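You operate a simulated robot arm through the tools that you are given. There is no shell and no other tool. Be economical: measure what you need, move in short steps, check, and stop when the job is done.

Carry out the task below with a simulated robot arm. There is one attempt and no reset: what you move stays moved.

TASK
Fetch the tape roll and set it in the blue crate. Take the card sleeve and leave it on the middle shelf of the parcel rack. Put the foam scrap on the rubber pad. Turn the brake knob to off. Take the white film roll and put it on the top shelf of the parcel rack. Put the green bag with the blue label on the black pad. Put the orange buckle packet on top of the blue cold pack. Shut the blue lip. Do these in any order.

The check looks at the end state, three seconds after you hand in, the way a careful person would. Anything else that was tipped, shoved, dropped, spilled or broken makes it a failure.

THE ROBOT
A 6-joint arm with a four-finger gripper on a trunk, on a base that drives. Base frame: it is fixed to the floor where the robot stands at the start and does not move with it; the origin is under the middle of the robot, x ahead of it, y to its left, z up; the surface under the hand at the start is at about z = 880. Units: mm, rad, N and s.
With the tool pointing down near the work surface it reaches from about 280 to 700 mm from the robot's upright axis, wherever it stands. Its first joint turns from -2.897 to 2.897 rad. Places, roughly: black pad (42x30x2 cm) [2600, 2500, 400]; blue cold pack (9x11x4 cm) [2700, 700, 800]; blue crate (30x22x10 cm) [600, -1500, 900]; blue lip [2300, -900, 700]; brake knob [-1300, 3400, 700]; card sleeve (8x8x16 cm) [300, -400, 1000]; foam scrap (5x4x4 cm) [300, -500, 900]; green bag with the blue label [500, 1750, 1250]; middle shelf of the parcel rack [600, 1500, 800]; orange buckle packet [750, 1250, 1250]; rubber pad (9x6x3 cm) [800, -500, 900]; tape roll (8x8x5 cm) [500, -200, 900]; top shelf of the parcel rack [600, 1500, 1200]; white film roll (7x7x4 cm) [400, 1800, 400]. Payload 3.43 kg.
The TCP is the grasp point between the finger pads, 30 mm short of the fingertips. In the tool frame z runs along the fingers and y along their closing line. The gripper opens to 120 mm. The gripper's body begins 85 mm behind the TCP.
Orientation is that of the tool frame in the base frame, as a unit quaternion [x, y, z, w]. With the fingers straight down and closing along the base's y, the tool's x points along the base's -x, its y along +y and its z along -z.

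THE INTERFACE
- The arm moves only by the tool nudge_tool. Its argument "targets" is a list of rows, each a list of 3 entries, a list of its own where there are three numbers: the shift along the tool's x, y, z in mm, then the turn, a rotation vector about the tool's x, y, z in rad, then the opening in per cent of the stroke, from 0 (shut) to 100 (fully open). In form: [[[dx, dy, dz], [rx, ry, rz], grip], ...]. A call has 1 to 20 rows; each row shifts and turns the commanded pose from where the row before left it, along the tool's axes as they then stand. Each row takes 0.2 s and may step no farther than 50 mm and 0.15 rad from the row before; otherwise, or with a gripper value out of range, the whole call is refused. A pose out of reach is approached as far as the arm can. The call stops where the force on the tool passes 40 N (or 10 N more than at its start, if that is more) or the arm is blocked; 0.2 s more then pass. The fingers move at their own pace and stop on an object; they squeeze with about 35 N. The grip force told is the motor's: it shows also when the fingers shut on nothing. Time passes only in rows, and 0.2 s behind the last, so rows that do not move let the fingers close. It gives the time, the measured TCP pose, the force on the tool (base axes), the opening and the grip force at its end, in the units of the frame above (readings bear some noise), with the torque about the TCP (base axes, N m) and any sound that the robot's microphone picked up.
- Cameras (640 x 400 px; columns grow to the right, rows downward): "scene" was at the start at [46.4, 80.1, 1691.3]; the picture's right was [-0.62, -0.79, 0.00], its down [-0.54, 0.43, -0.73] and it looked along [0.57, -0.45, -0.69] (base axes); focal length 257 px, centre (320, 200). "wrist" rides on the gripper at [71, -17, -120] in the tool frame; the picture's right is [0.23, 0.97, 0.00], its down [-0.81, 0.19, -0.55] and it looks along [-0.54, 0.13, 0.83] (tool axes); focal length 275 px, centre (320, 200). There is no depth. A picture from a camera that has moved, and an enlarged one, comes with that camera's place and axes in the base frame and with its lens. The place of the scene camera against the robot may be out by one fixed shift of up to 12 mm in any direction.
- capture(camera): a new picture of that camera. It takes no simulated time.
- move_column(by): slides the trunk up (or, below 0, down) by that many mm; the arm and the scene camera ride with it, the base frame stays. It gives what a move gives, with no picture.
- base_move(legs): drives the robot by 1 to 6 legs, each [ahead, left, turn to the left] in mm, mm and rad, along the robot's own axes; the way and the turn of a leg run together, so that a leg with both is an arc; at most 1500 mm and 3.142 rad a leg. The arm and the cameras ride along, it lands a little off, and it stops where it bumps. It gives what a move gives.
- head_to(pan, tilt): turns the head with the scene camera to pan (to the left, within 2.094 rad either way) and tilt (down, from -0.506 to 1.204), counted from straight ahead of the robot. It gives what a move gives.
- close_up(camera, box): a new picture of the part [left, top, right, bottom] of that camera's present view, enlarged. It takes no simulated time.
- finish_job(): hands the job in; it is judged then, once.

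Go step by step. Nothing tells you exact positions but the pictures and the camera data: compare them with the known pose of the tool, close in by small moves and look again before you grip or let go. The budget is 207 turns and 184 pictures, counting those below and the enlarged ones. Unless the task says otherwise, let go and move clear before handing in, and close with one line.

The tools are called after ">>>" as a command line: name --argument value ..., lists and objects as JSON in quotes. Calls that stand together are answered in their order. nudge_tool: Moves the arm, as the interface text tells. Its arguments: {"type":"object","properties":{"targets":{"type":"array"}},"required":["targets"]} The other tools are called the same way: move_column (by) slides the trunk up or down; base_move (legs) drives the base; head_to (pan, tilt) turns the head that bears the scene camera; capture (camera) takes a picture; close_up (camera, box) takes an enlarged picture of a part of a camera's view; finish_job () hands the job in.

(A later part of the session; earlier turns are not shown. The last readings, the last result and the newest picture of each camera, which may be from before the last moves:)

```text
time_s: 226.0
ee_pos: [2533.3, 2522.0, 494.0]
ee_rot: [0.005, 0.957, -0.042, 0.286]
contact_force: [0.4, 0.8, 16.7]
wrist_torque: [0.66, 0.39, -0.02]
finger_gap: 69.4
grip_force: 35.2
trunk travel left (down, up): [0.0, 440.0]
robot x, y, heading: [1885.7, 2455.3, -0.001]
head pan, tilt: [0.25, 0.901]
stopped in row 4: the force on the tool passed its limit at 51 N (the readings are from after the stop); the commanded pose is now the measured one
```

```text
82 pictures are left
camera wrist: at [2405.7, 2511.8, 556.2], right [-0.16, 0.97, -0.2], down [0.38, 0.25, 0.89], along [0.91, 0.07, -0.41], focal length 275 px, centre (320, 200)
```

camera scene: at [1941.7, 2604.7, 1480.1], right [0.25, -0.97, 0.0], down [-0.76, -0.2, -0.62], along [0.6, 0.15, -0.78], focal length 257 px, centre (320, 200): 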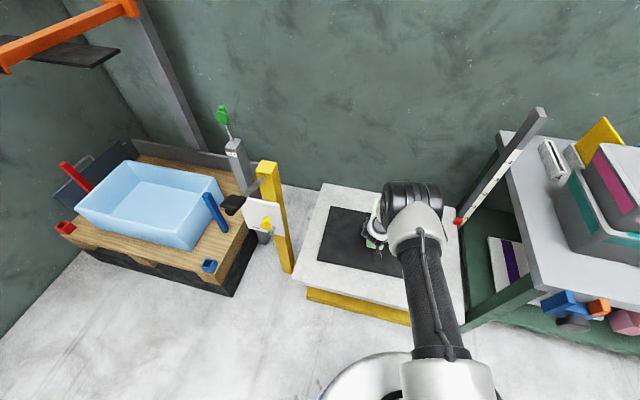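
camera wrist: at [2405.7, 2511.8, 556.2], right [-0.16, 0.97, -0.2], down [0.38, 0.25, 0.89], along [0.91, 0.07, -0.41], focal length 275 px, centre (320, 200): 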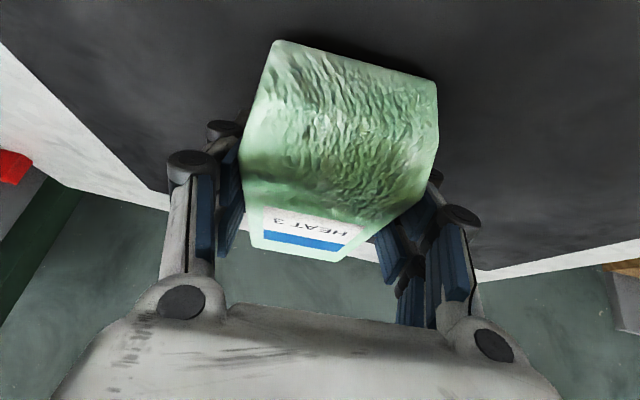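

The bag is on the pad (firm contact). I release and lift off along the tool axis.

>>> nudge_tool --targets '[[[-1, 0, -2], [0, 0, 0], 62], [[0, 0, 0], [0, 0, 0], 75], [[0, 0, 0], [0, 0, 0], 92], [[0, 0, 0], [0, 0, 0], 92], [[0, 0, -20], [0, 0, 0], 92], [[0, 0, -35], [0, 0, 0], 92], [[0, 0, -40], [0, 0, 0], 92], [[0, 0, -40], [0, 0, 0], 92], [[0, 0, 0], [0, 0, 0], 92]]'

>>> capture --camera "wrist"

>>> close_up --camera "scene" --box '[280, 150, 480, 330]'

```text
time_s: 228.0
ee_pos: [2454.8, 2533.0, 608.5]
ee_rot: [0.005, 0.958, -0.042, 0.283]
contact_force: [-0.1, 0.2, 0.6]
wrist_torque: [0.0, 0.01, -0.01]
finger_gap: 110.3
grip_force: 0.1
trunk travel left (down, up): [0.0, 440.0]
robot x, y, heading: [1890.2, 2453.9, 0.004]
head pan, tilt: [0.25, 0.901]
```

```text
81 pictures are left
camera wrist: at [2328.1, 2523.4, 671.4], right [-0.16, 0.97, -0.2], down [0.39, 0.25, 0.89], along [0.91, 0.07, -0.41], focal length 275 px, centre (320, 200)
```

wrist: 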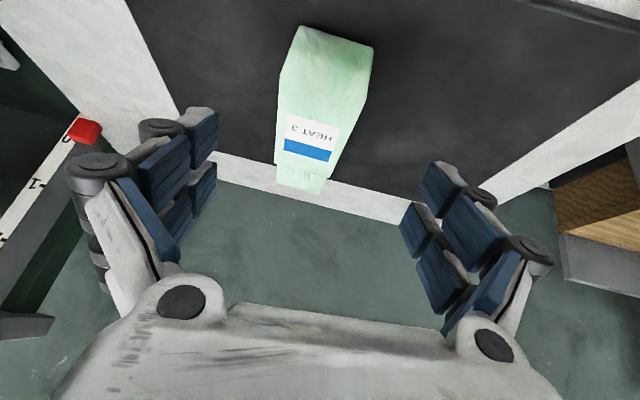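

```text
2.22 times, centred on (380, 240) of scene
camera zoom: at [1941.2, 2604.7, 1480.0], right [0.25, -0.97, 0.0], down [-0.76, -0.2, -0.62], along [0.6, 0.15, -0.78], focal length 572 px, centre (187, 111)
```

zoom: 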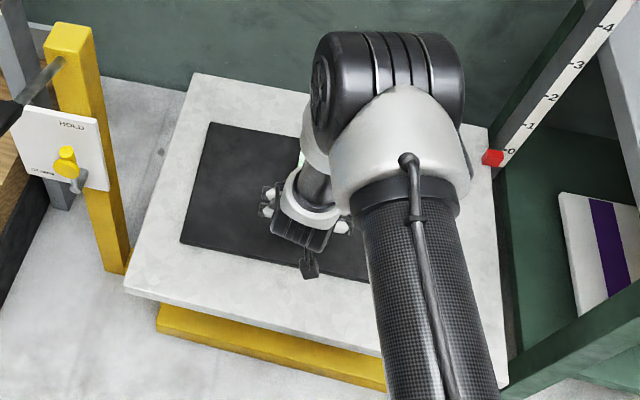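

The bag lies on the black pad. Next the orange packet on the rack's top shelf: I back off, raise trunk and arm, and turn round.

>>> base_move --legs '[[-350, 0, 0]]'

>>> move_column --by 390

>>> nudge_tool --targets '[[[-27.5, 0, -30], [0, 0, 0], 75], [[-27.5, 0, -30], [0, 0, 0], 75], [[-27.5, 0, -30], [0, 0, 0], 75], [[-27.5, 0, -30], [0, 0, 0], 75], [[-27.5, 0, -30], [0, 0, 0], 75], [[-27.5, 0, -30], [0, 0, 0], 75], [[-27.5, 0, -30], [0, 0, 0], 75], [[-27.5, 0, -30], [0, 0, 0], 75], [[-27.5, 0, -30], [0, 0, 0], 75], [[-27.5, 0, -30], [0, 0, 0], 75], [[0, 0, 0], [0, 0, 0], 75]]'

>>> head_to --pan 0.3 --tilt 0.7

>>> capture --camera "scene"

```text
time_s: 230.2
ee_pos: [2105.1, 2532.6, 608.0]
ee_rot: [0.001, 0.958, -0.041, 0.284]
contact_force: [0.3, 0.5, 0.4]
wrist_torque: [0.01, 0.0, 0.01]
finger_gap: 110.5
grip_force: 0.1
trunk travel left (down, up): [0.0, 440.0]
robot x, y, heading: [1540.8, 2450.5, 0.011]
head pan, tilt: [0.25, 0.901]
```

```text
time_s: 234.0
ee_pos: [2104.5, 2535.0, 998.3]
ee_rot: [0.002, 0.958, -0.042, 0.283]
contact_force: [-0.5, -0.4, 0.0]
wrist_torque: [0.02, -0.04, -0.03]
finger_gap: 110.3
grip_force: 0.0
trunk travel left (down, up): [-390.0, 50.0]
robot x, y, heading: [1534.2, 2451.0, 0.009]
head pan, tilt: [0.25, 0.901]
```

```text
time_s: 236.4
ee_pos: [2175.1, 2562.1, 1398.4]
ee_rot: [0.001, 0.958, -0.04, 0.283]
contact_force: [0.8, -0.2, -0.9]
wrist_torque: [-0.01, 0.0, -0.02]
finger_gap: 90.2
grip_force: 0.0
trunk travel left (down, up): [-390.0, 50.0]
robot x, y, heading: [1536.6, 2452.8, 0.012]
head pan, tilt: [0.25, 0.901]
```

```text
time_s: 237.1
ee_pos: [2173.3, 2563.3, 1398.5]
ee_rot: [0.001, 0.958, -0.04, 0.284]
contact_force: [-0.3, 0.5, -0.8]
wrist_torque: [0.02, 0.02, -0.03]
finger_gap: 90.1
grip_force: 0.0
trunk travel left (down, up): [-390.0, 50.0]
robot x, y, heading: [1538.5, 2452.1, 0.006]
head pan, tilt: [0.3, 0.7]
```

```text
79 pictures are left
camera scene: at [1599.3, 2609.6, 1886.2], right [0.3, -0.95, 0.0], down [-0.61, -0.2, -0.76], along [0.73, 0.23, -0.64], focal length 257 px, centre (320, 200)
```

scene: 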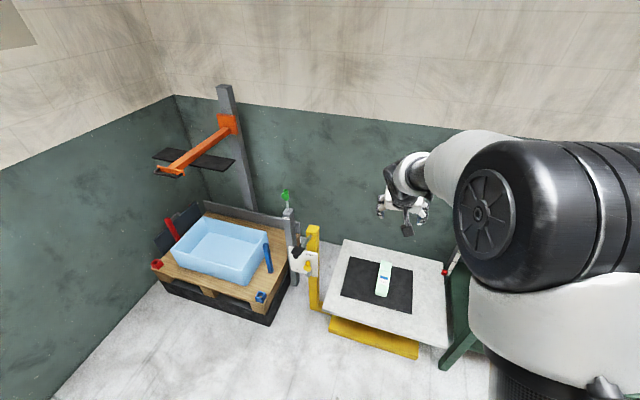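

The bag sits well inside the black pad. I turn to face the rack and strafe to the orange packet.

>>> base_move --legs '[[0, 0, 3.13], [0, 1110, 0]]'

>>> nudge_tool --targets '[[[0, 0, 0], [-0.077, 0, 0.021], 75], [[0, 0, 0], [0, 0, 0], 75]]'

>>> capture --camera "wrist"

>>> head_to --pan 0.2 --tilt 0.7

>>> capture --camera "scene"

```text
time_s: 250.1
ee_pos: [885.8, 1247.1, 1398.3]
ee_rot: [0.958, -0.011, -0.283, -0.044]
contact_force: [0.1, 0.2, 0.1]
wrist_torque: [-0.01, -0.03, 0.0]
finger_gap: 89.9
grip_force: 0.1
trunk travel left (down, up): [-390.0, 50.0]
robot x, y, heading: [1525.6, 1345.4, 3.132]
head pan, tilt: [0.3, 0.7]
```

```text
time_s: 250.7
ee_pos: [886.1, 1246.5, 1398.8]
ee_rot: [0.959, -0.01, -0.283, -0.004]
contact_force: [-0.5, -1.6, 0.2]
wrist_torque: [0.0, 0.01, -0.01]
finger_gap: 89.7
grip_force: 0.0
trunk travel left (down, up): [-390.0, 50.0]
robot x, y, heading: [1526.1, 1343.9, 3.134]
head pan, tilt: [0.3, 0.7]
```

```text
78 pictures are left
camera wrist: at [1011.8, 1259.9, 1460.0], right [0.17, -0.98, -0.13], down [-0.38, -0.19, 0.9], along [-0.91, -0.11, -0.41], focal length 275 px, centre (320, 200)
```

wrist: 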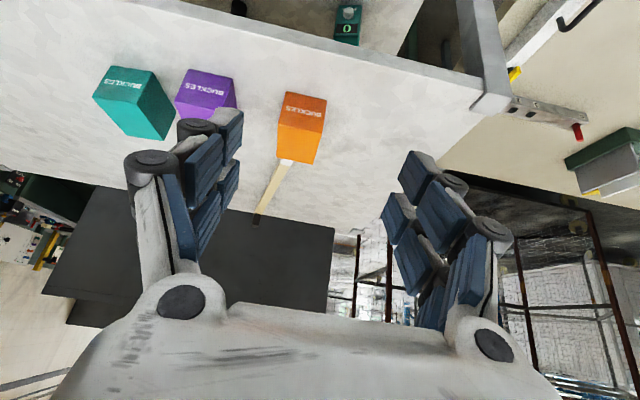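

```text
time_s: 251.3
ee_pos: [886.9, 1248.0, 1397.7]
ee_rot: [0.959, -0.01, -0.283, -0.004]
contact_force: [0.4, 0.6, 0.7]
wrist_torque: [-0.02, -0.02, 0.03]
finger_gap: 89.9
grip_force: 0.0
trunk travel left (down, up): [-390.0, 50.0]
robot x, y, heading: [1523.5, 1344.9, 3.131]
head pan, tilt: [0.201, 0.7]
```

```text
77 pictures are left
camera scene: at [1461.1, 1179.8, 1886.2], right [-0.19, 0.98, 0.0], down [0.63, 0.12, -0.77], along [-0.75, -0.14, -0.64], focal length 257 px, centre (320, 200)
```

scene: 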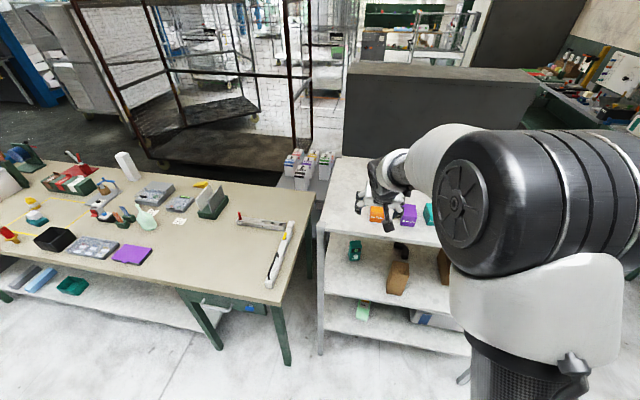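

Orange packet: centre ≈ (728, 1262), 64×48×50 mm; the purple one starts at y≈1346. I drive in 157 mm above it and look.

>>> base_move --legs '[[157, -14, 0.008]]'

>>> nudge_tool --targets '[[[20, 0, 31], [0, 0, 0], 75], [[20, 0, 31], [0, 0, 0], 75], [[0, 0, 0], [0, 0, 0], 75]]'

>>> capture --camera "wrist"

```text
time_s: 252.8
ee_pos: [729.1, 1256.4, 1397.6]
ee_rot: [0.959, -0.006, -0.283, -0.003]
contact_force: [0.1, -0.7, -0.5]
wrist_torque: [-0.03, -0.02, 0.01]
finger_gap: 90.2
grip_force: 0.0
trunk travel left (down, up): [-390.0, 50.0]
robot x, y, heading: [1366.2, 1358.6, 3.141]
head pan, tilt: [0.201, 0.7]
```

```text
time_s: 253.6
ee_pos: [729.8, 1258.1, 1324.7]
ee_rot: [0.959, -0.006, -0.284, -0.003]
contact_force: [0.5, 0.4, 0.8]
wrist_torque: [-0.03, -0.03, -0.02]
finger_gap: 90.1
grip_force: 0.1
trunk travel left (down, up): [-390.0, 50.0]
robot x, y, heading: [1365.4, 1358.9, 3.142]
head pan, tilt: [0.201, 0.7]
```

```text
76 pictures are left
camera wrist: at [854.8, 1272.6, 1387.0], right [0.18, -0.98, -0.13], down [-0.38, -0.19, 0.9], along [-0.91, -0.12, -0.41], focal length 275 px, centre (320, 200)
```

wrist: 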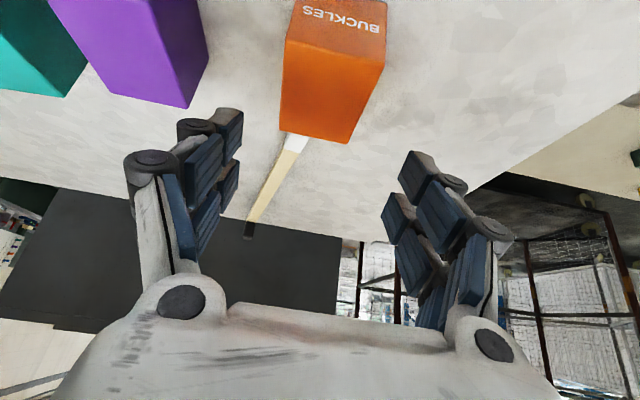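

>>> nudge_tool --targets '[[[17, -4, 26], [0, 0, 0], 75], [[15, 0, 24], [0, 0, 0], 75], [[0, 0, 0], [0, 0, 0], 75]]'

>>> capture --camera "wrist"

```text
time_s: 254.4
ee_pos: [729.4, 1262.3, 1265.6]
ee_rot: [0.959, -0.005, -0.283, -0.004]
contact_force: [-0.4, -0.6, 0.1]
wrist_torque: [-0.01, -0.02, 0.03]
finger_gap: 90.2
grip_force: 0.0
trunk travel left (down, up): [-390.0, 50.0]
robot x, y, heading: [1363.2, 1360.8, 3.14]
head pan, tilt: [0.201, 0.7]
```

```text
75 pictures are left
camera wrist: at [854.7, 1276.3, 1328.2], right [0.18, -0.98, -0.13], down [-0.38, -0.19, 0.9], along [-0.91, -0.12, -0.41], focal length 275 px, centre (320, 200)
```

wrist: 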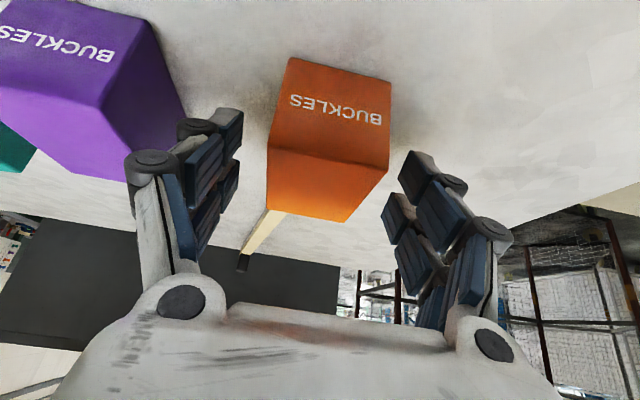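

>>> nudge_tool --targets '[[[0, 0, 0], [0, 0, 0], 45], [[0, 0, 0], [0, 0, 0], 30], [[0, 0, 0], [0, 0, 0], 30], [[0, 0, 0], [0, 0, 0], 30]]'

>>> nudge_tool --targets '[[[-8, 0, -12], [0, 0, 0], 30], [[-22, 0, -33], [0, 0, 0], 30], [[-22, 0, -33], [0, 0, 0], 30], [[0, 0, 0], [0, 0, 0], 30]]'

>>> capture --camera "wrist"

```text
time_s: 255.4
ee_pos: [729.9, 1262.8, 1265.9]
ee_rot: [0.959, -0.006, -0.283, -0.003]
contact_force: [-0.1, 0.2, 0.5]
wrist_torque: [0.09, -0.02, -0.01]
finger_gap: 49.8
grip_force: 30.9
trunk travel left (down, up): [-390.0, 50.0]
robot x, y, heading: [1368.0, 1358.8, 3.135]
head pan, tilt: [0.201, 0.7]
```

```text
time_s: 256.4
ee_pos: [727.5, 1261.2, 1358.8]
ee_rot: [0.959, -0.005, -0.282, -0.003]
contact_force: [-0.7, -0.3, -1.3]
wrist_torque: [-0.03, -0.05, -0.01]
finger_gap: 49.5
grip_force: 35.2
trunk travel left (down, up): [-390.0, 50.0]
robot x, y, heading: [1366.4, 1364.5, 3.141]
head pan, tilt: [0.201, 0.7]
```

```text
74 pictures are left
camera wrist: at [852.5, 1275.1, 1421.3], right [0.18, -0.98, -0.13], down [-0.38, -0.19, 0.9], along [-0.91, -0.12, -0.41], focal length 275 px, centre (320, 200)
```

wrist: 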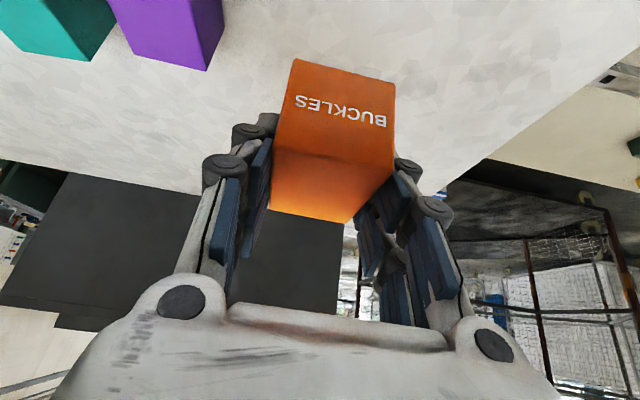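

Packet held (49.5 mm). I back out, turn round and head for the cold pack on the opposite table.

>>> base_move --legs '[[-200, 0, 0], [0, 0, -3.14], [0, -765, 0]]'

>>> head_to --pan 0.3 --tilt 0.6

>>> capture --camera "scene"

>>> capture --camera "wrist"

```text
time_s: 269.1
ee_pos: [2179.7, 669.4, 1359.1]
ee_rot: [0.026, 0.959, -0.008, 0.283]
contact_force: [0.2, -0.7, -1.1]
wrist_torque: [0.05, 0.0, -0.04]
finger_gap: 49.4
grip_force: 35.2
trunk travel left (down, up): [-390.0, 50.0]
robot x, y, heading: [1536.2, 595.0, -0.042]
head pan, tilt: [0.201, 0.7]
```

```text
time_s: 269.8
ee_pos: [2180.1, 671.1, 1358.4]
ee_rot: [0.026, 0.959, -0.009, 0.282]
contact_force: [-0.5, 0.0, -1.1]
wrist_torque: [-0.02, -0.04, -0.01]
finger_gap: 49.4
grip_force: 35.1
trunk travel left (down, up): [-390.0, 50.0]
robot x, y, heading: [1535.4, 595.9, -0.05]
head pan, tilt: [0.3, 0.6]
```

```text
73 pictures are left
camera scene: at [1612.0, 751.3, 1894.8], right [0.25, -0.97, 0.0], down [-0.55, -0.14, -0.82], along [0.8, 0.21, -0.57], focal length 257 px, centre (320, 200)
```

scene: 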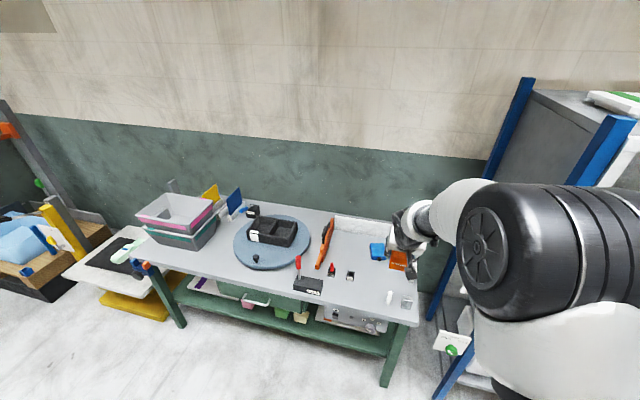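

```text
72 pictures are left
camera wrist: at [2053.5, 658.2, 1421.2], right [-0.14, 0.98, -0.13], down [0.39, 0.17, 0.9], along [0.91, 0.08, -0.41], focal length 275 px, centre (320, 200)
```

wrist: 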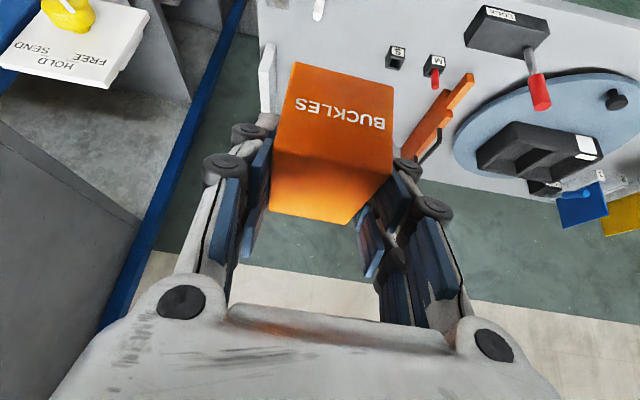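

>>> close_up --camera "scene" --box '[310, 200, 450, 320]'

```text
3.33 times, centred on (380, 260) of scene
camera zoom: at [1612.0, 751.3, 1894.8], right [0.25, -0.97, 0.0], down [-0.55, -0.14, -0.82], along [0.8, 0.21, -0.57], focal length 858 px, centre (120, 0)
```

zoom: 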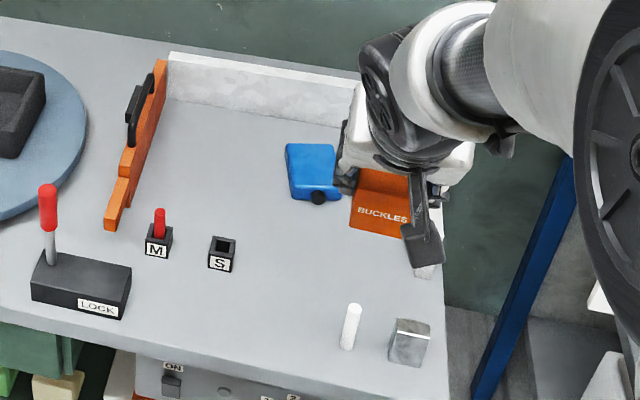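

The cold pack is at about (2700, 700), top near 840. I straighten, lower the trunk and drive closer.

>>> base_move --legs '[[0, 0, 0.05]]'

>>> move_column --by -340

>>> base_move --legs '[[420, 0, 0]]'

>>> capture --camera "wrist"

>>> head_to --pan 0.1 --tilt 0.75

>>> capture --camera "scene"

```text
time_s: 270.6
ee_pos: [2175.4, 701.9, 1359.6]
ee_rot: [0.001, 0.959, -0.002, 0.284]
contact_force: [-0.3, -0.1, -1.3]
wrist_torque: [0.03, 0.0, -0.03]
finger_gap: 49.3
grip_force: 35.0
trunk travel left (down, up): [-390.0, 50.0]
robot x, y, heading: [1538.4, 595.0, 0.003]
head pan, tilt: [0.3, 0.6]
```

```text
time_s: 273.9
ee_pos: [2175.2, 701.4, 1018.7]
ee_rot: [0.001, 0.959, -0.002, 0.283]
contact_force: [0.1, -1.0, -2.5]
wrist_torque: [0.0, -0.02, -0.04]
finger_gap: 49.3
grip_force: 35.2
trunk travel left (down, up): [-50.0, 390.0]
robot x, y, heading: [1537.5, 593.6, 0.005]
head pan, tilt: [0.3, 0.6]
```

```text
time_s: 276.5
ee_pos: [2595.6, 708.1, 1019.2]
ee_rot: [-0.001, 0.959, -0.001, 0.284]
contact_force: [0.3, 0.1, -1.9]
wrist_torque: [-0.01, 0.02, -0.01]
finger_gap: 49.5
grip_force: 35.5
trunk travel left (down, up): [-50.0, 390.0]
robot x, y, heading: [1957.6, 599.1, 0.008]
head pan, tilt: [0.3, 0.6]
```

```text
70 pictures are left
camera wrist: at [2469.8, 689.9, 1081.1], right [-0.19, 0.97, -0.13], down [0.38, 0.19, 0.9], along [0.9, 0.13, -0.41], focal length 275 px, centre (320, 200)
```

wrist: 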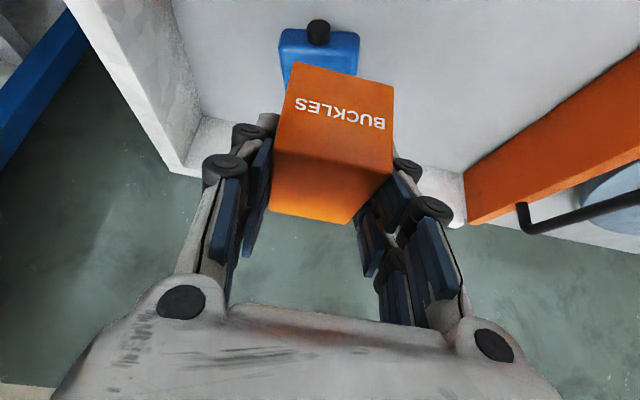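

```text
time_s: 277.2
ee_pos: [2594.8, 706.7, 1019.3]
ee_rot: [0.0, 0.959, -0.001, 0.283]
contact_force: [0.0, 0.8, -1.7]
wrist_torque: [0.0, 0.0, -0.01]
finger_gap: 49.5
grip_force: 35.4
trunk travel left (down, up): [-50.0, 390.0]
robot x, y, heading: [1960.9, 598.9, 0.014]
head pan, tilt: [0.099, 0.75]
```

```text
69 pictures are left
camera scene: at [2021.4, 741.0, 1542.0], right [0.11, -0.99, 0.0], down [-0.68, -0.08, -0.73], along [0.73, 0.08, -0.68], focal length 257 px, centre (320, 200)
```

scene: 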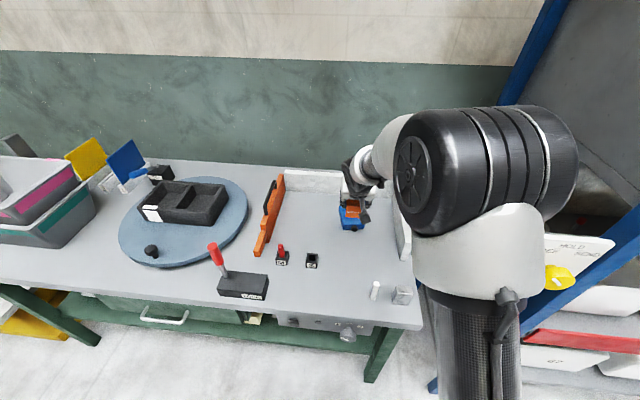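

>>> close_up --camera "scene" --box '[290, 150, 430, 270]'

>>> close_up --camera "wrist" --box '[220, 0, 440, 140]'

```text
3.33 times, centred on (360, 210) of scene
camera zoom: at [2021.4, 741.0, 1542.0], right [0.11, -0.99, 0.0], down [-0.68, -0.08, -0.73], along [0.73, 0.08, -0.68], focal length 858 px, centre (187, 167)
```

zoom: 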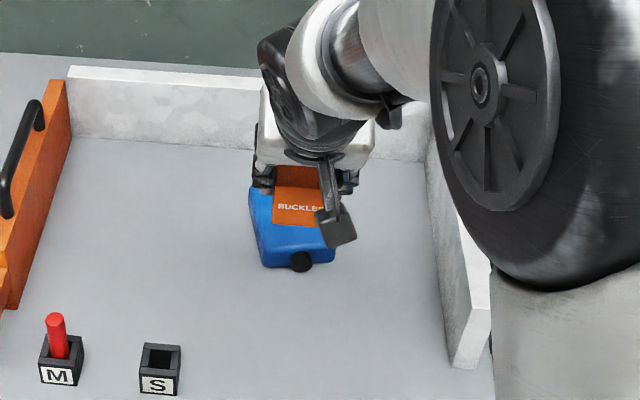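

```text
2.86 times, centred on (330, 70) of wrist
camera zoom: at [2469.4, 689.9, 1081.2], right [-0.19, 0.97, -0.13], down [0.38, 0.19, 0.9], along [0.9, 0.13, -0.41], focal length 786 px, centre (291, 571)
```

zoom: 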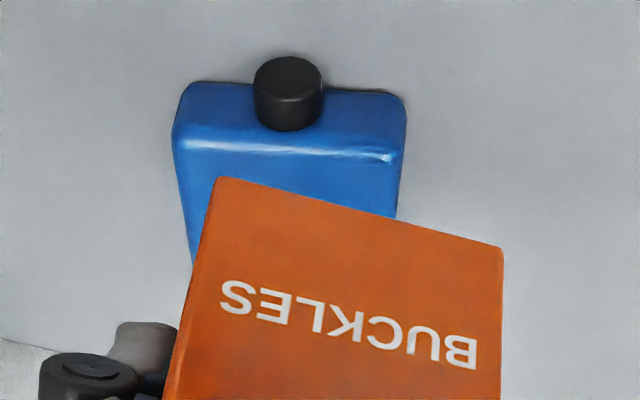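

The cold pack's near face is at x≈2678 with its top near z 819 and centre ≈ (2732, 706). I go in a bit and lower over it.

>>> base_move --legs '[[70, 0, -0.01]]'

>>> nudge_tool --targets '[[[-14, 0, 30], [0, 0, 0], 30], [[-14, 0, 30], [0, 0, 0], 30], [[0, 0, 35], [0, 0, 0], 30], [[15, 0, 28], [0, 0, 0], 30], [[0, 0, 0], [0, 0, 0], 30]]'

>>> capture --camera "wrist"

>>> close_up --camera "scene" --box '[290, 150, 430, 270]'

```text
time_s: 278.2
ee_pos: [2666.1, 702.8, 1018.6]
ee_rot: [0.004, 0.96, -0.002, 0.281]
contact_force: [-0.1, -0.7, -2.5]
wrist_torque: [0.01, 0.04, 0.02]
finger_gap: 49.5
grip_force: 35.4
trunk travel left (down, up): [-50.0, 390.0]
robot x, y, heading: [2029.5, 599.1, -0.003]
head pan, tilt: [0.099, 0.75]
```

```text
time_s: 279.4
ee_pos: [2741.5, 700.5, 922.7]
ee_rot: [0.004, 0.959, -0.002, 0.283]
contact_force: [0.0, 0.8, -1.5]
wrist_torque: [0.0, 0.02, -0.02]
finger_gap: 49.2
grip_force: 34.8
trunk travel left (down, up): [-50.0, 390.0]
robot x, y, heading: [2029.9, 599.0, 0.0]
head pan, tilt: [0.099, 0.75]
```

```text
66 pictures are left
camera wrist: at [2615.0, 684.7, 985.3], right [-0.18, 0.97, -0.13], down [0.38, 0.19, 0.9], along [0.91, 0.12, -0.41], focal length 275 px, centre (320, 200)
```

wrist: 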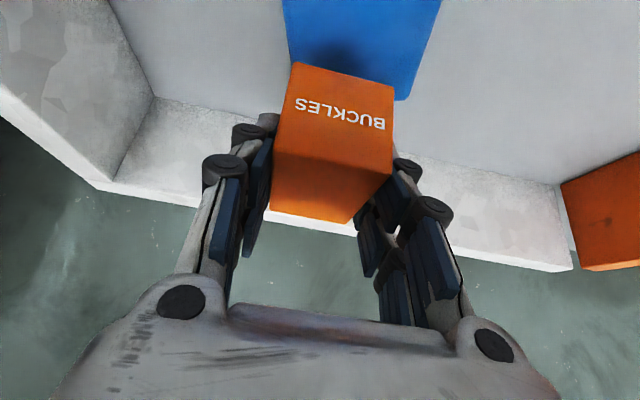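

```text
3.33 times, centred on (360, 210) of scene
camera zoom: at [2091.5, 740.6, 1542.0], right [0.1, -0.99, 0.0], down [-0.68, -0.07, -0.73], along [0.73, 0.07, -0.68], focal length 858 px, centre (187, 167)
```

zoom: 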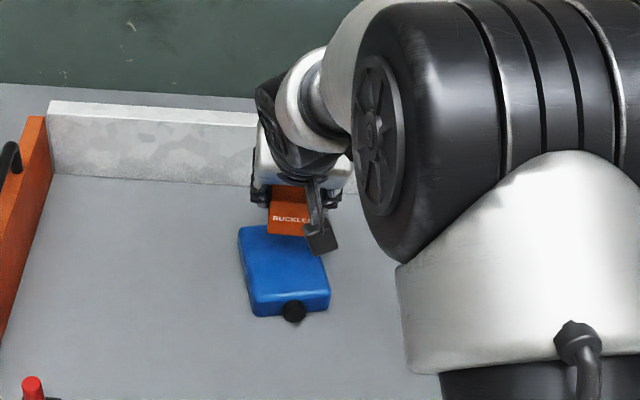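

The pack's centre is about (2724, 701). I shift back 17 mm and lower.

>>> nudge_tool --targets '[[[20.5, 0, 16], [0, 0, 0], 30], [[17, 0, 11], [0, 0, 0], 30], [[0, 0, 0], [0, 0, 0], 30]]'

>>> close_up --camera "scene" --box '[290, 150, 430, 270]'

>>> capture --camera "wrist"

```text
time_s: 280.2
ee_pos: [2725.6, 699.9, 881.0]
ee_rot: [0.004, 0.958, -0.002, 0.285]
contact_force: [1.9, -0.7, 10.0]
wrist_torque: [-0.22, 0.25, 0.03]
finger_gap: 49.4
grip_force: 35.6
trunk travel left (down, up): [-50.0, 390.0]
robot x, y, heading: [2031.6, 598.9, -0.002]
head pan, tilt: [0.099, 0.75]
```

```text
3.33 times, centred on (360, 210) of scene
camera zoom: at [2090.8, 740.3, 1542.1], right [0.1, -0.99, 0.0], down [-0.68, -0.07, -0.73], along [0.73, 0.07, -0.68], focal length 858 px, centre (187, 167)
```

zoom: 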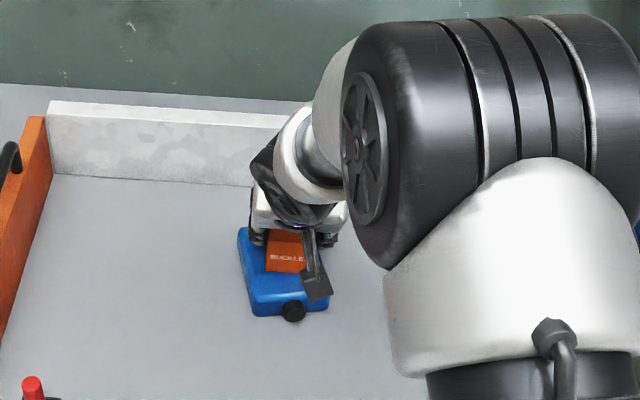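

```text
63 pictures are left
camera wrist: at [2598.8, 683.8, 942.8], right [-0.18, 0.97, -0.13], down [0.38, 0.19, 0.91], along [0.91, 0.12, -0.4], focal length 275 px, centre (320, 200)
```

wrist: 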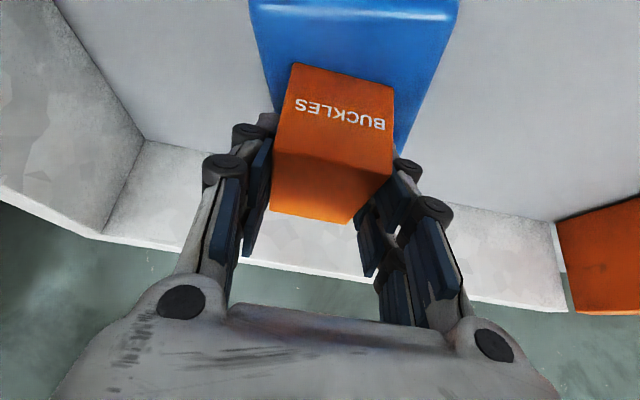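

Contact with the pack. The packet sits slightly far back on it, so I raise a hair, shift 13 mm toward me and set it down.

>>> nudge_tool --targets '[[[-4, 0, -6.5], [0, 0, 0], 30], [[11, 0, -7], [0, 0, 0], 30], [[1.6, 0, 2.5], [0, 0, 0], 30], [[1.6, 0, 2.5], [0, 0, 0], 30], [[0, 0, 0], [0, 0, 0], 30]]'

>>> close_up --camera "scene" --box '[290, 150, 430, 270]'

```text
time_s: 281.4
ee_pos: [2713.8, 699.9, 881.6]
ee_rot: [0.004, 0.959, -0.002, 0.283]
contact_force: [-0.5, 0.1, -0.7]
wrist_torque: [0.01, -0.01, 0.01]
finger_gap: 49.3
grip_force: 35.2
trunk travel left (down, up): [-50.0, 390.0]
robot x, y, heading: [2027.5, 601.8, 0.001]
head pan, tilt: [0.099, 0.75]
```

```text
3.33 times, centred on (360, 210) of scene
camera zoom: at [2091.5, 740.7, 1542.0], right [0.1, -0.99, 0.0], down [-0.68, -0.07, -0.73], along [0.73, 0.07, -0.68], focal length 858 px, centre (187, 167)
```

zoom: 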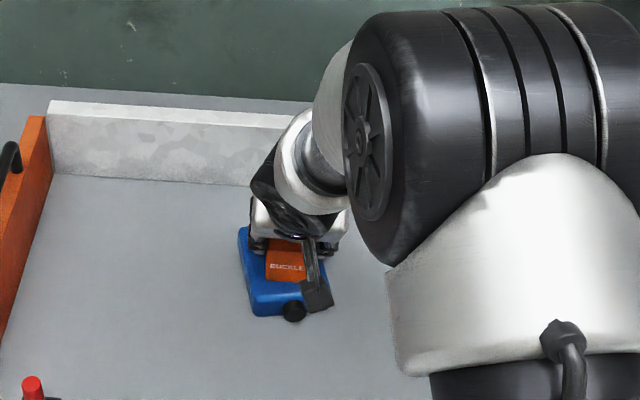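

>>> nudge_tool --targets '[[[1.1, 0, 1.7], [0, 0, 0], 30], [[1.1, 0, 1.7], [0, 0, 0], 30], [[0, 0, 0], [0, 0, 0], 30]]'

```text
time_s: 282.2
ee_pos: [2713.3, 701.8, 879.7]
ee_rot: [0.005, 0.958, -0.002, 0.286]
contact_force: [-2.6, -2.5, 21.9]
wrist_torque: [-0.26, 0.45, -0.03]
finger_gap: 49.7
grip_force: 34.6
trunk travel left (down, up): [-50.0, 390.0]
robot x, y, heading: [2026.7, 601.9, 0.004]
head pan, tilt: [0.099, 0.75]
```

Firm contact. I release and withdraw.

>>> nudge_tool --targets '[[[-0.5, 0, -1], [0, 0, 0], 45], [[0, 0, 0], [0, 0, 0], 60], [[0, 0, 0], [0, 0, 0], 65], [[0, 0, -20], [0, 0, 0], 65], [[0, 0, -40], [0, 0, 0], 65], [[0, 0, -40], [0, 0, 0], 65], [[0, 0, -40], [0, 0, 0], 65], [[0, 0, 0], [0, 0, 0], 65]]'

>>> capture --camera "wrist"

>>> close_up --camera "scene" --box '[290, 150, 430, 270]'

```text
time_s: 284.0
ee_pos: [2635.0, 703.6, 995.2]
ee_rot: [0.004, 0.959, -0.003, 0.283]
contact_force: [-0.8, 1.0, 0.3]
wrist_torque: [0.01, -0.04, 0.01]
finger_gap: 77.8
grip_force: 0.1
trunk travel left (down, up): [-50.0, 390.0]
robot x, y, heading: [2031.8, 598.6, -0.006]
head pan, tilt: [0.099, 0.75]
```

```text
61 pictures are left
camera wrist: at [2509.7, 686.4, 1056.9], right [-0.18, 0.97, -0.13], down [0.38, 0.19, 0.9], along [0.91, 0.12, -0.41], focal length 275 px, centre (320, 200)
```

wrist: 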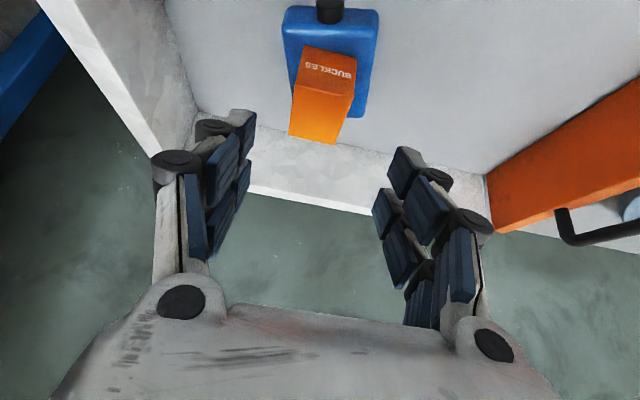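

```text
3.33 times, centred on (360, 210) of scene
camera zoom: at [2091.6, 740.6, 1541.9], right [0.1, -0.99, 0.0], down [-0.68, -0.07, -0.73], along [0.73, 0.07, -0.68], focal length 858 px, centre (187, 167)
```

zoom: 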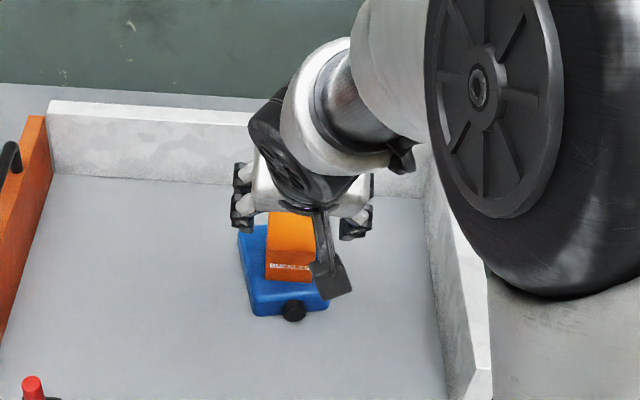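

The packet rests on the cold pack. Next is the blue lip near (2300, -900): I back off and strafe there.

>>> base_move --legs '[[-550, 0, 0], [0, -1450, 0.006]]'

>>> head_to --pan 0.1 --tilt 0.55

>>> capture --camera "scene"

>>> capture --camera "wrist"

```text
time_s: 294.0
ee_pos: [2095.6, -735.6, 994.2]
ee_rot: [-0.002, 0.959, -0.001, 0.282]
contact_force: [0.2, 0.8, 0.7]
wrist_torque: [0.01, 0.02, -0.02]
finger_gap: 77.8
grip_force: 0.1
trunk travel left (down, up): [-50.0, 390.0]
robot x, y, heading: [1488.1, -847.0, 0.014]
head pan, tilt: [0.099, 0.75]
```

```text
time_s: 294.7
ee_pos: [2095.8, -736.9, 994.7]
ee_rot: [-0.002, 0.959, -0.002, 0.284]
contact_force: [-0.3, 0.7, 0.4]
wrist_torque: [0.03, 0.03, -0.03]
finger_gap: 78.0
grip_force: 0.1
trunk travel left (down, up): [-50.0, 390.0]
robot x, y, heading: [1486.6, -847.9, 0.02]
head pan, tilt: [0.099, 0.55]
```

```text
59 pictures are left
camera scene: at [1556.9, -704.2, 1559.3], right [0.11, -0.99, 0.0], down [-0.52, -0.06, -0.85], along [0.85, 0.1, -0.52], focal length 257 px, centre (320, 200)
```

scene: 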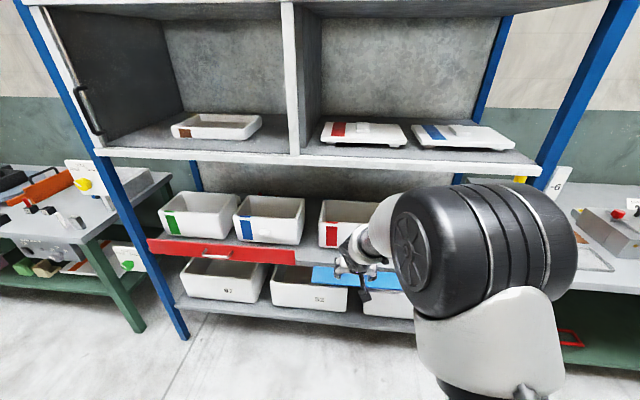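

```text
58 pictures are left
camera wrist: at [1969.2, -754.0, 1056.9], right [-0.2, 0.97, -0.13], down [0.38, 0.2, 0.9], along [0.9, 0.13, -0.41], focal length 275 px, centre (320, 200)
```

wrist: 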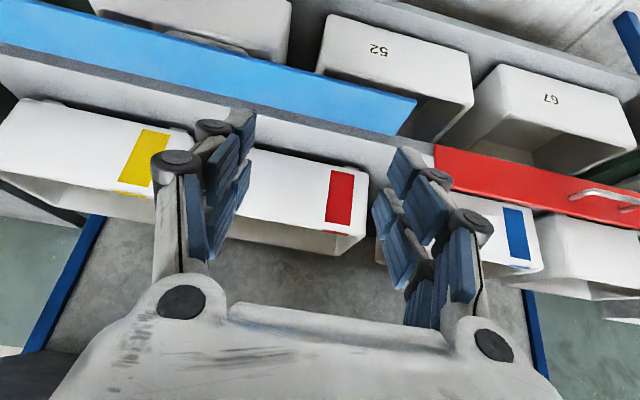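

>>> close_up --camera "scene" --box '[220, 190, 440, 330]'

>>> close_up --camera "wrist" --box '[0, 0, 640, 280]'

```text
2.86 times, centred on (330, 260) of scene
camera zoom: at [1556.9, -704.2, 1559.3], right [0.11, -0.99, 0.0], down [-0.52, -0.06, -0.85], along [0.85, 0.1, -0.52], focal length 735 px, centre (291, 29)
```

zoom: 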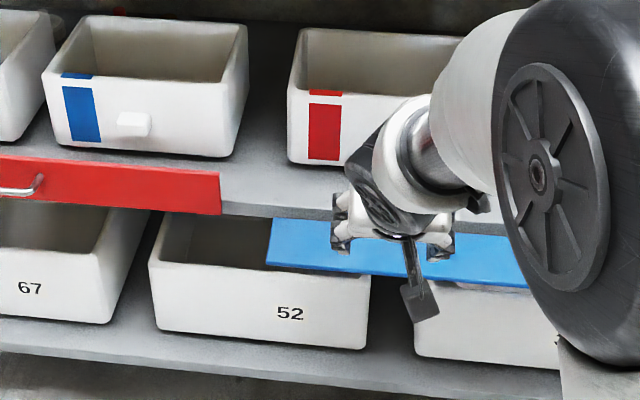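

```text
1.00 times, centred on (320, 140) of wrist (not enlarged: the box is as wide or as high as the picture)
camera zoom: at [1969.2, -754.0, 1056.9], right [-0.2, 0.97, -0.13], down [0.38, 0.2, 0.9], along [0.9, 0.13, -0.41], focal length 275 px, centre (320, 260)
```

zoom: 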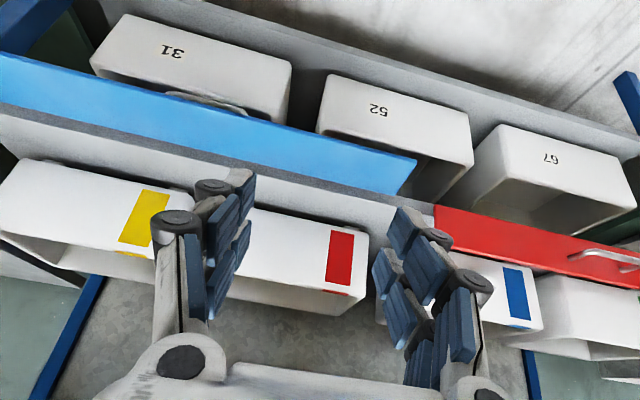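

The blue lip is hinged along the shelf edge (x≈2341, z≈740) and sticks out to x≈2272; the red one shows the shut position is upright. I will push it up from below with shut fingers, off its handle (y≈-914), at about y≈-790.

>>> base_move --legs '[[0, -50, -0.018]]'

>>> nudge_tool --targets '[[[0, 0, 0], [0, -0.12, 0], 0], [[0, 0, 0], [0, -0.12, 0], 0], [[0, 0, 0], [0, -0.12, 0], 0], [[0, 0, 0], [0, -0.1, 0], 0], [[25, 0, 17], [0, 0, 0], 0], [[34, 0, 22], [0, 0, 0], 0], [[34, 0, 22], [0, 0, 0], 0], [[34, 0, 22], [0, 0, 0], 0], [[34, 0, 22], [0, 0, 0], 0], [[34, 0, 22], [0, 0, 0], 0], [[34, 0, 22], [0, 0, 0], 0], [[0, 0, 0], [0, 0, 0], 0]]'

>>> capture --camera "wrist"

>>> capture --camera "scene"

```text
time_s: 295.6
ee_pos: [2096.9, -795.9, 994.3]
ee_rot: [0.007, 0.959, -0.003, 0.283]
contact_force: [-0.5, 0.4, 0.0]
wrist_torque: [0.04, -0.03, 0.03]
finger_gap: 78.2
grip_force: 0.1
trunk travel left (down, up): [-50.0, 390.0]
robot x, y, heading: [1489.4, -894.6, -0.003]
head pan, tilt: [0.099, 0.55]
```

```text
time_s: 298.2
ee_pos: [2117.0, -795.0, 739.1]
ee_rot: [0.007, 0.9, -0.035, 0.435]
contact_force: [0.4, 0.3, -0.4]
wrist_torque: [-0.01, -0.01, -0.02]
finger_gap: 0.0
grip_force: 33.1
out of reach, approached as far as the arm can: row 1, 2, 3, 8, 9, 10, 11
trunk travel left (down, up): [-50.0, 390.0]
robot x, y, heading: [1491.0, -895.5, -0.006]
head pan, tilt: [0.099, 0.55]
```

```text
55 pictures are left
camera wrist: at [1977.1, -805.8, 758.5], right [-0.1, 0.97, -0.24], down [0.08, 0.24, 0.97], along [0.99, 0.08, -0.1], focal length 275 px, centre (320, 200)
```

wrist: 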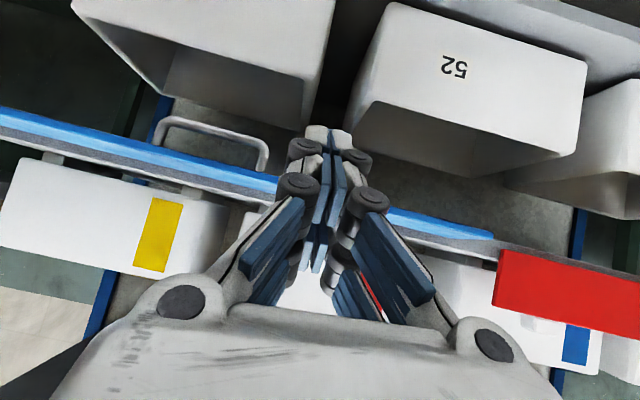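

```text
54 pictures are left
camera scene: at [1559.9, -754.3, 1559.4], right [0.09, -1.0, 0.0], down [-0.52, -0.05, -0.85], along [0.85, 0.08, -0.52], focal length 257 px, centre (320, 200)
```

scene: 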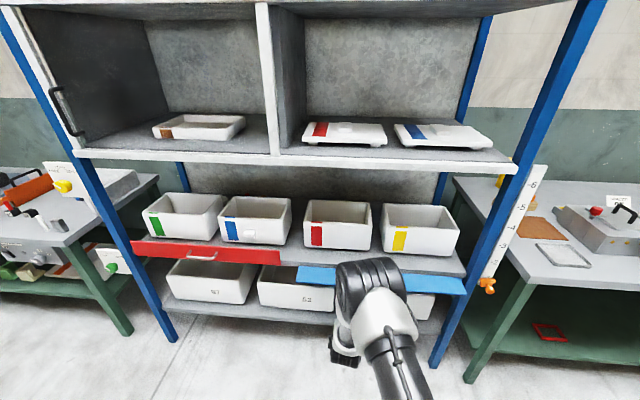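

The lip's outer edge is at z≈722 with the handle left of my fingers. I drop the trunk 50 mm and slide the shut fingers under the lip.

>>> move_column --by -50

>>> base_move --legs '[[155, 0, 0]]'

>>> capture --camera "wrist"

>>> close_up --camera "scene" --box '[220, 190, 480, 350]'

```text
time_s: 299.2
ee_pos: [2117.4, -795.8, 688.8]
ee_rot: [0.007, 0.9, -0.035, 0.435]
contact_force: [-0.3, -0.4, -0.8]
wrist_torque: [0.03, -0.02, -0.01]
finger_gap: 0.2
grip_force: 33.7
trunk travel left (down, up): [0.0, 440.0]
robot x, y, heading: [1486.3, -898.5, -0.01]
head pan, tilt: [0.099, 0.55]
```

```text
time_s: 300.6
ee_pos: [2273.1, -796.6, 688.2]
ee_rot: [0.007, 0.901, -0.035, 0.432]
contact_force: [-3.9, 0.4, -7.8]
wrist_torque: [0.03, -0.08, 0.0]
finger_gap: 5.9
grip_force: 33.3
trunk travel left (down, up): [0.0, 440.0]
robot x, y, heading: [1641.2, -893.5, -0.006]
head pan, tilt: [0.099, 0.55]
```

```text
53 pictures are left
camera wrist: at [2131.6, -807.3, 708.2], right [-0.1, 0.97, -0.24], down [0.08, 0.24, 0.97], along [0.99, 0.08, -0.11], focal length 275 px, centre (320, 200)
```

wrist: 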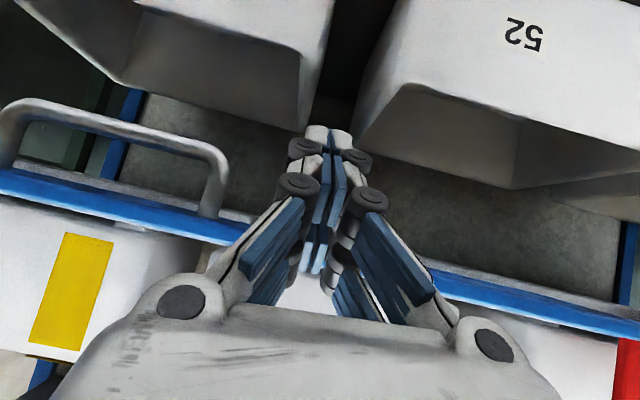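

```text
2.46 times, centred on (350, 270) of scene
camera zoom: at [1715.4, -755.1, 1509.2], right [0.09, -1.0, 0.0], down [-0.52, -0.05, -0.85], along [0.85, 0.08, -0.52], focal length 634 px, centre (246, 28)
```

zoom: 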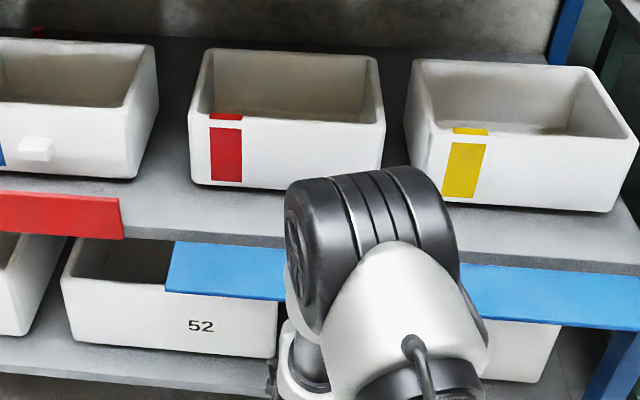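

The fingers are touching the lip from below. I raise the trunk in steps.

>>> move_column --by 35

>>> capture --camera "wrist"

```text
time_s: 301.4
ee_pos: [2271.5, -796.3, 725.3]
ee_rot: [0.008, 0.901, -0.036, 0.432]
contact_force: [-1.7, 0.0, -1.1]
wrist_torque: [0.0, -0.03, 0.01]
finger_gap: 0.0
grip_force: 33.6
trunk travel left (down, up): [-35.0, 405.0]
robot x, y, heading: [1643.8, -893.9, -0.002]
head pan, tilt: [0.099, 0.55]
```

```text
51 pictures are left
camera wrist: at [2131.6, -807.2, 743.5], right [-0.1, 0.97, -0.24], down [0.08, 0.24, 0.97], along [0.99, 0.08, -0.11], focal length 275 px, centre (320, 200)
```

wrist: 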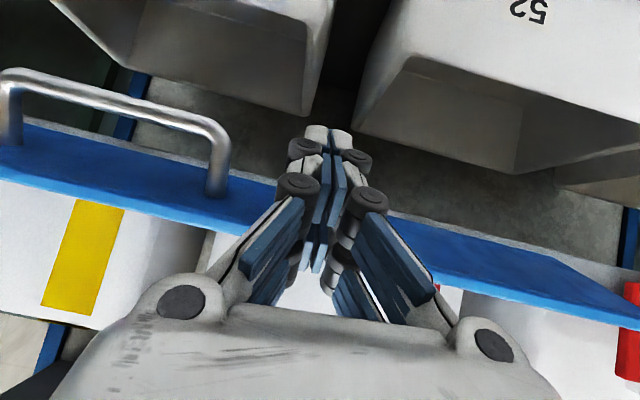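

The lip rotates upward with little force. I continue.

>>> move_column --by 45

>>> capture --camera "wrist"

```text
time_s: 302.2
ee_pos: [2271.5, -796.9, 768.6]
ee_rot: [0.007, 0.901, -0.035, 0.433]
contact_force: [-1.9, -0.6, -0.3]
wrist_torque: [0.0, -0.01, -0.05]
finger_gap: 0.0
grip_force: 33.4
trunk travel left (down, up): [-80.0, 360.0]
robot x, y, heading: [1645.1, -896.9, -0.005]
head pan, tilt: [0.099, 0.55]
```

```text
50 pictures are left
camera wrist: at [2131.6, -807.3, 788.6], right [-0.1, 0.97, -0.24], down [0.08, 0.24, 0.97], along [0.99, 0.08, -0.11], focal length 275 px, centre (320, 200)
```

wrist: 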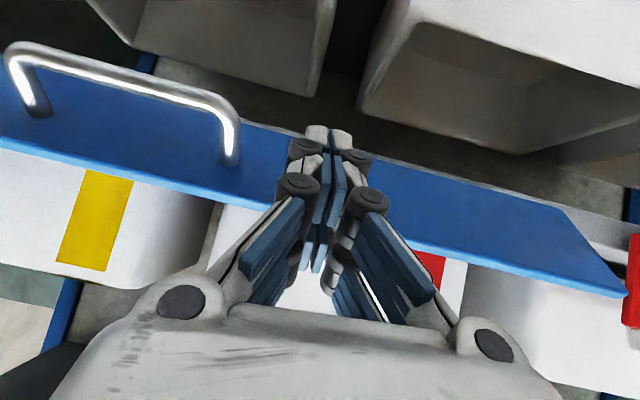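

>>> move_column --by 20

>>> base_move --legs '[[35, 0, 0]]'

>>> capture --camera "wrist"

```text
time_s: 302.9
ee_pos: [2271.3, -797.0, 789.9]
ee_rot: [0.008, 0.9, -0.036, 0.433]
contact_force: [-5.4, -0.4, 4.4]
wrist_torque: [0.04, -0.15, 0.04]
finger_gap: 0.1
grip_force: 33.3
trunk travel left (down, up): [-100.0, 340.0]
robot x, y, heading: [1645.2, -893.3, -0.007]
head pan, tilt: [0.099, 0.55]
```

```text
time_s: 303.7
ee_pos: [2283.6, -797.6, 790.0]
ee_rot: [0.007, 0.899, -0.036, 0.436]
contact_force: [-2.8, -0.4, 0.1]
wrist_torque: [0.01, 0.0, 0.0]
finger_gap: 0.0
grip_force: 33.4
trunk travel left (down, up): [-100.0, 340.0]
robot x, y, heading: [1651.2, -897.4, -0.009]
head pan, tilt: [0.099, 0.55]
stopped in leg 1: the force on the tool passed its limit at 52 N (the readings are from after the stop); the commanded pose is now the measured one
```

```text
49 pictures are left
camera wrist: at [2144.0, -807.0, 809.3], right [-0.1, 0.97, -0.24], down [0.08, 0.25, 0.97], along [0.99, 0.08, -0.1], focal length 275 px, centre (320, 200)
```

wrist: 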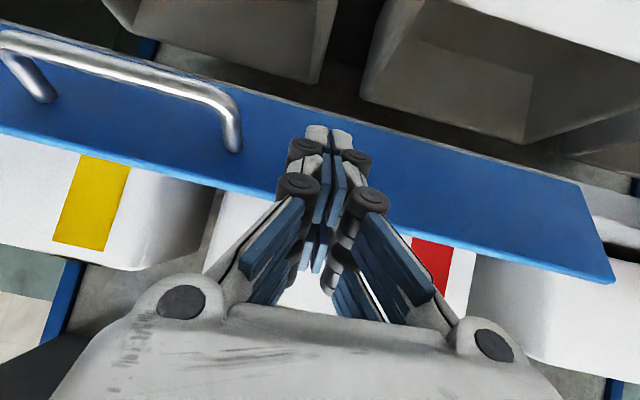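

The lip is about 66° up. I keep pushing forward gently with the arm.

>>> nudge_tool --targets '[[[-3, 0, 3.5], [0, 0, 0], 0], [[-3, 0, 3.5], [0, 0, 0], 0], [[-3, 0, 3.5], [0, 0, 0], 0], [[-3, 0, 3.5], [0, 0, 0], 0], [[-3, 0, 3.5], [0, 0, 0], 0]]'

>>> capture --camera "wrist"

```text
time_s: 304.9
ee_pos: [2307.7, -796.7, 790.4]
ee_rot: [0.007, 0.9, -0.036, 0.435]
contact_force: [-0.3, 1.0, -0.1]
wrist_torque: [-0.03, 0.0, 0.01]
finger_gap: 0.0
grip_force: 33.3
trunk travel left (down, up): [-100.0, 340.0]
robot x, y, heading: [1652.7, -895.3, -0.003]
head pan, tilt: [0.099, 0.55]
```

```text
48 pictures are left
camera wrist: at [2167.4, -807.3, 810.5], right [-0.1, 0.97, -0.24], down [0.08, 0.25, 0.97], along [0.99, 0.08, -0.1], focal length 275 px, centre (320, 200)
```

wrist: 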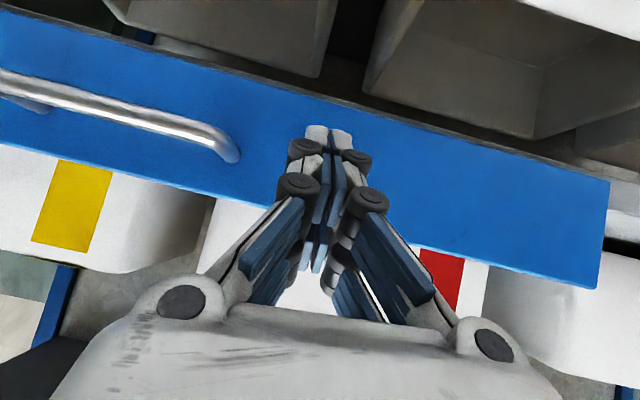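

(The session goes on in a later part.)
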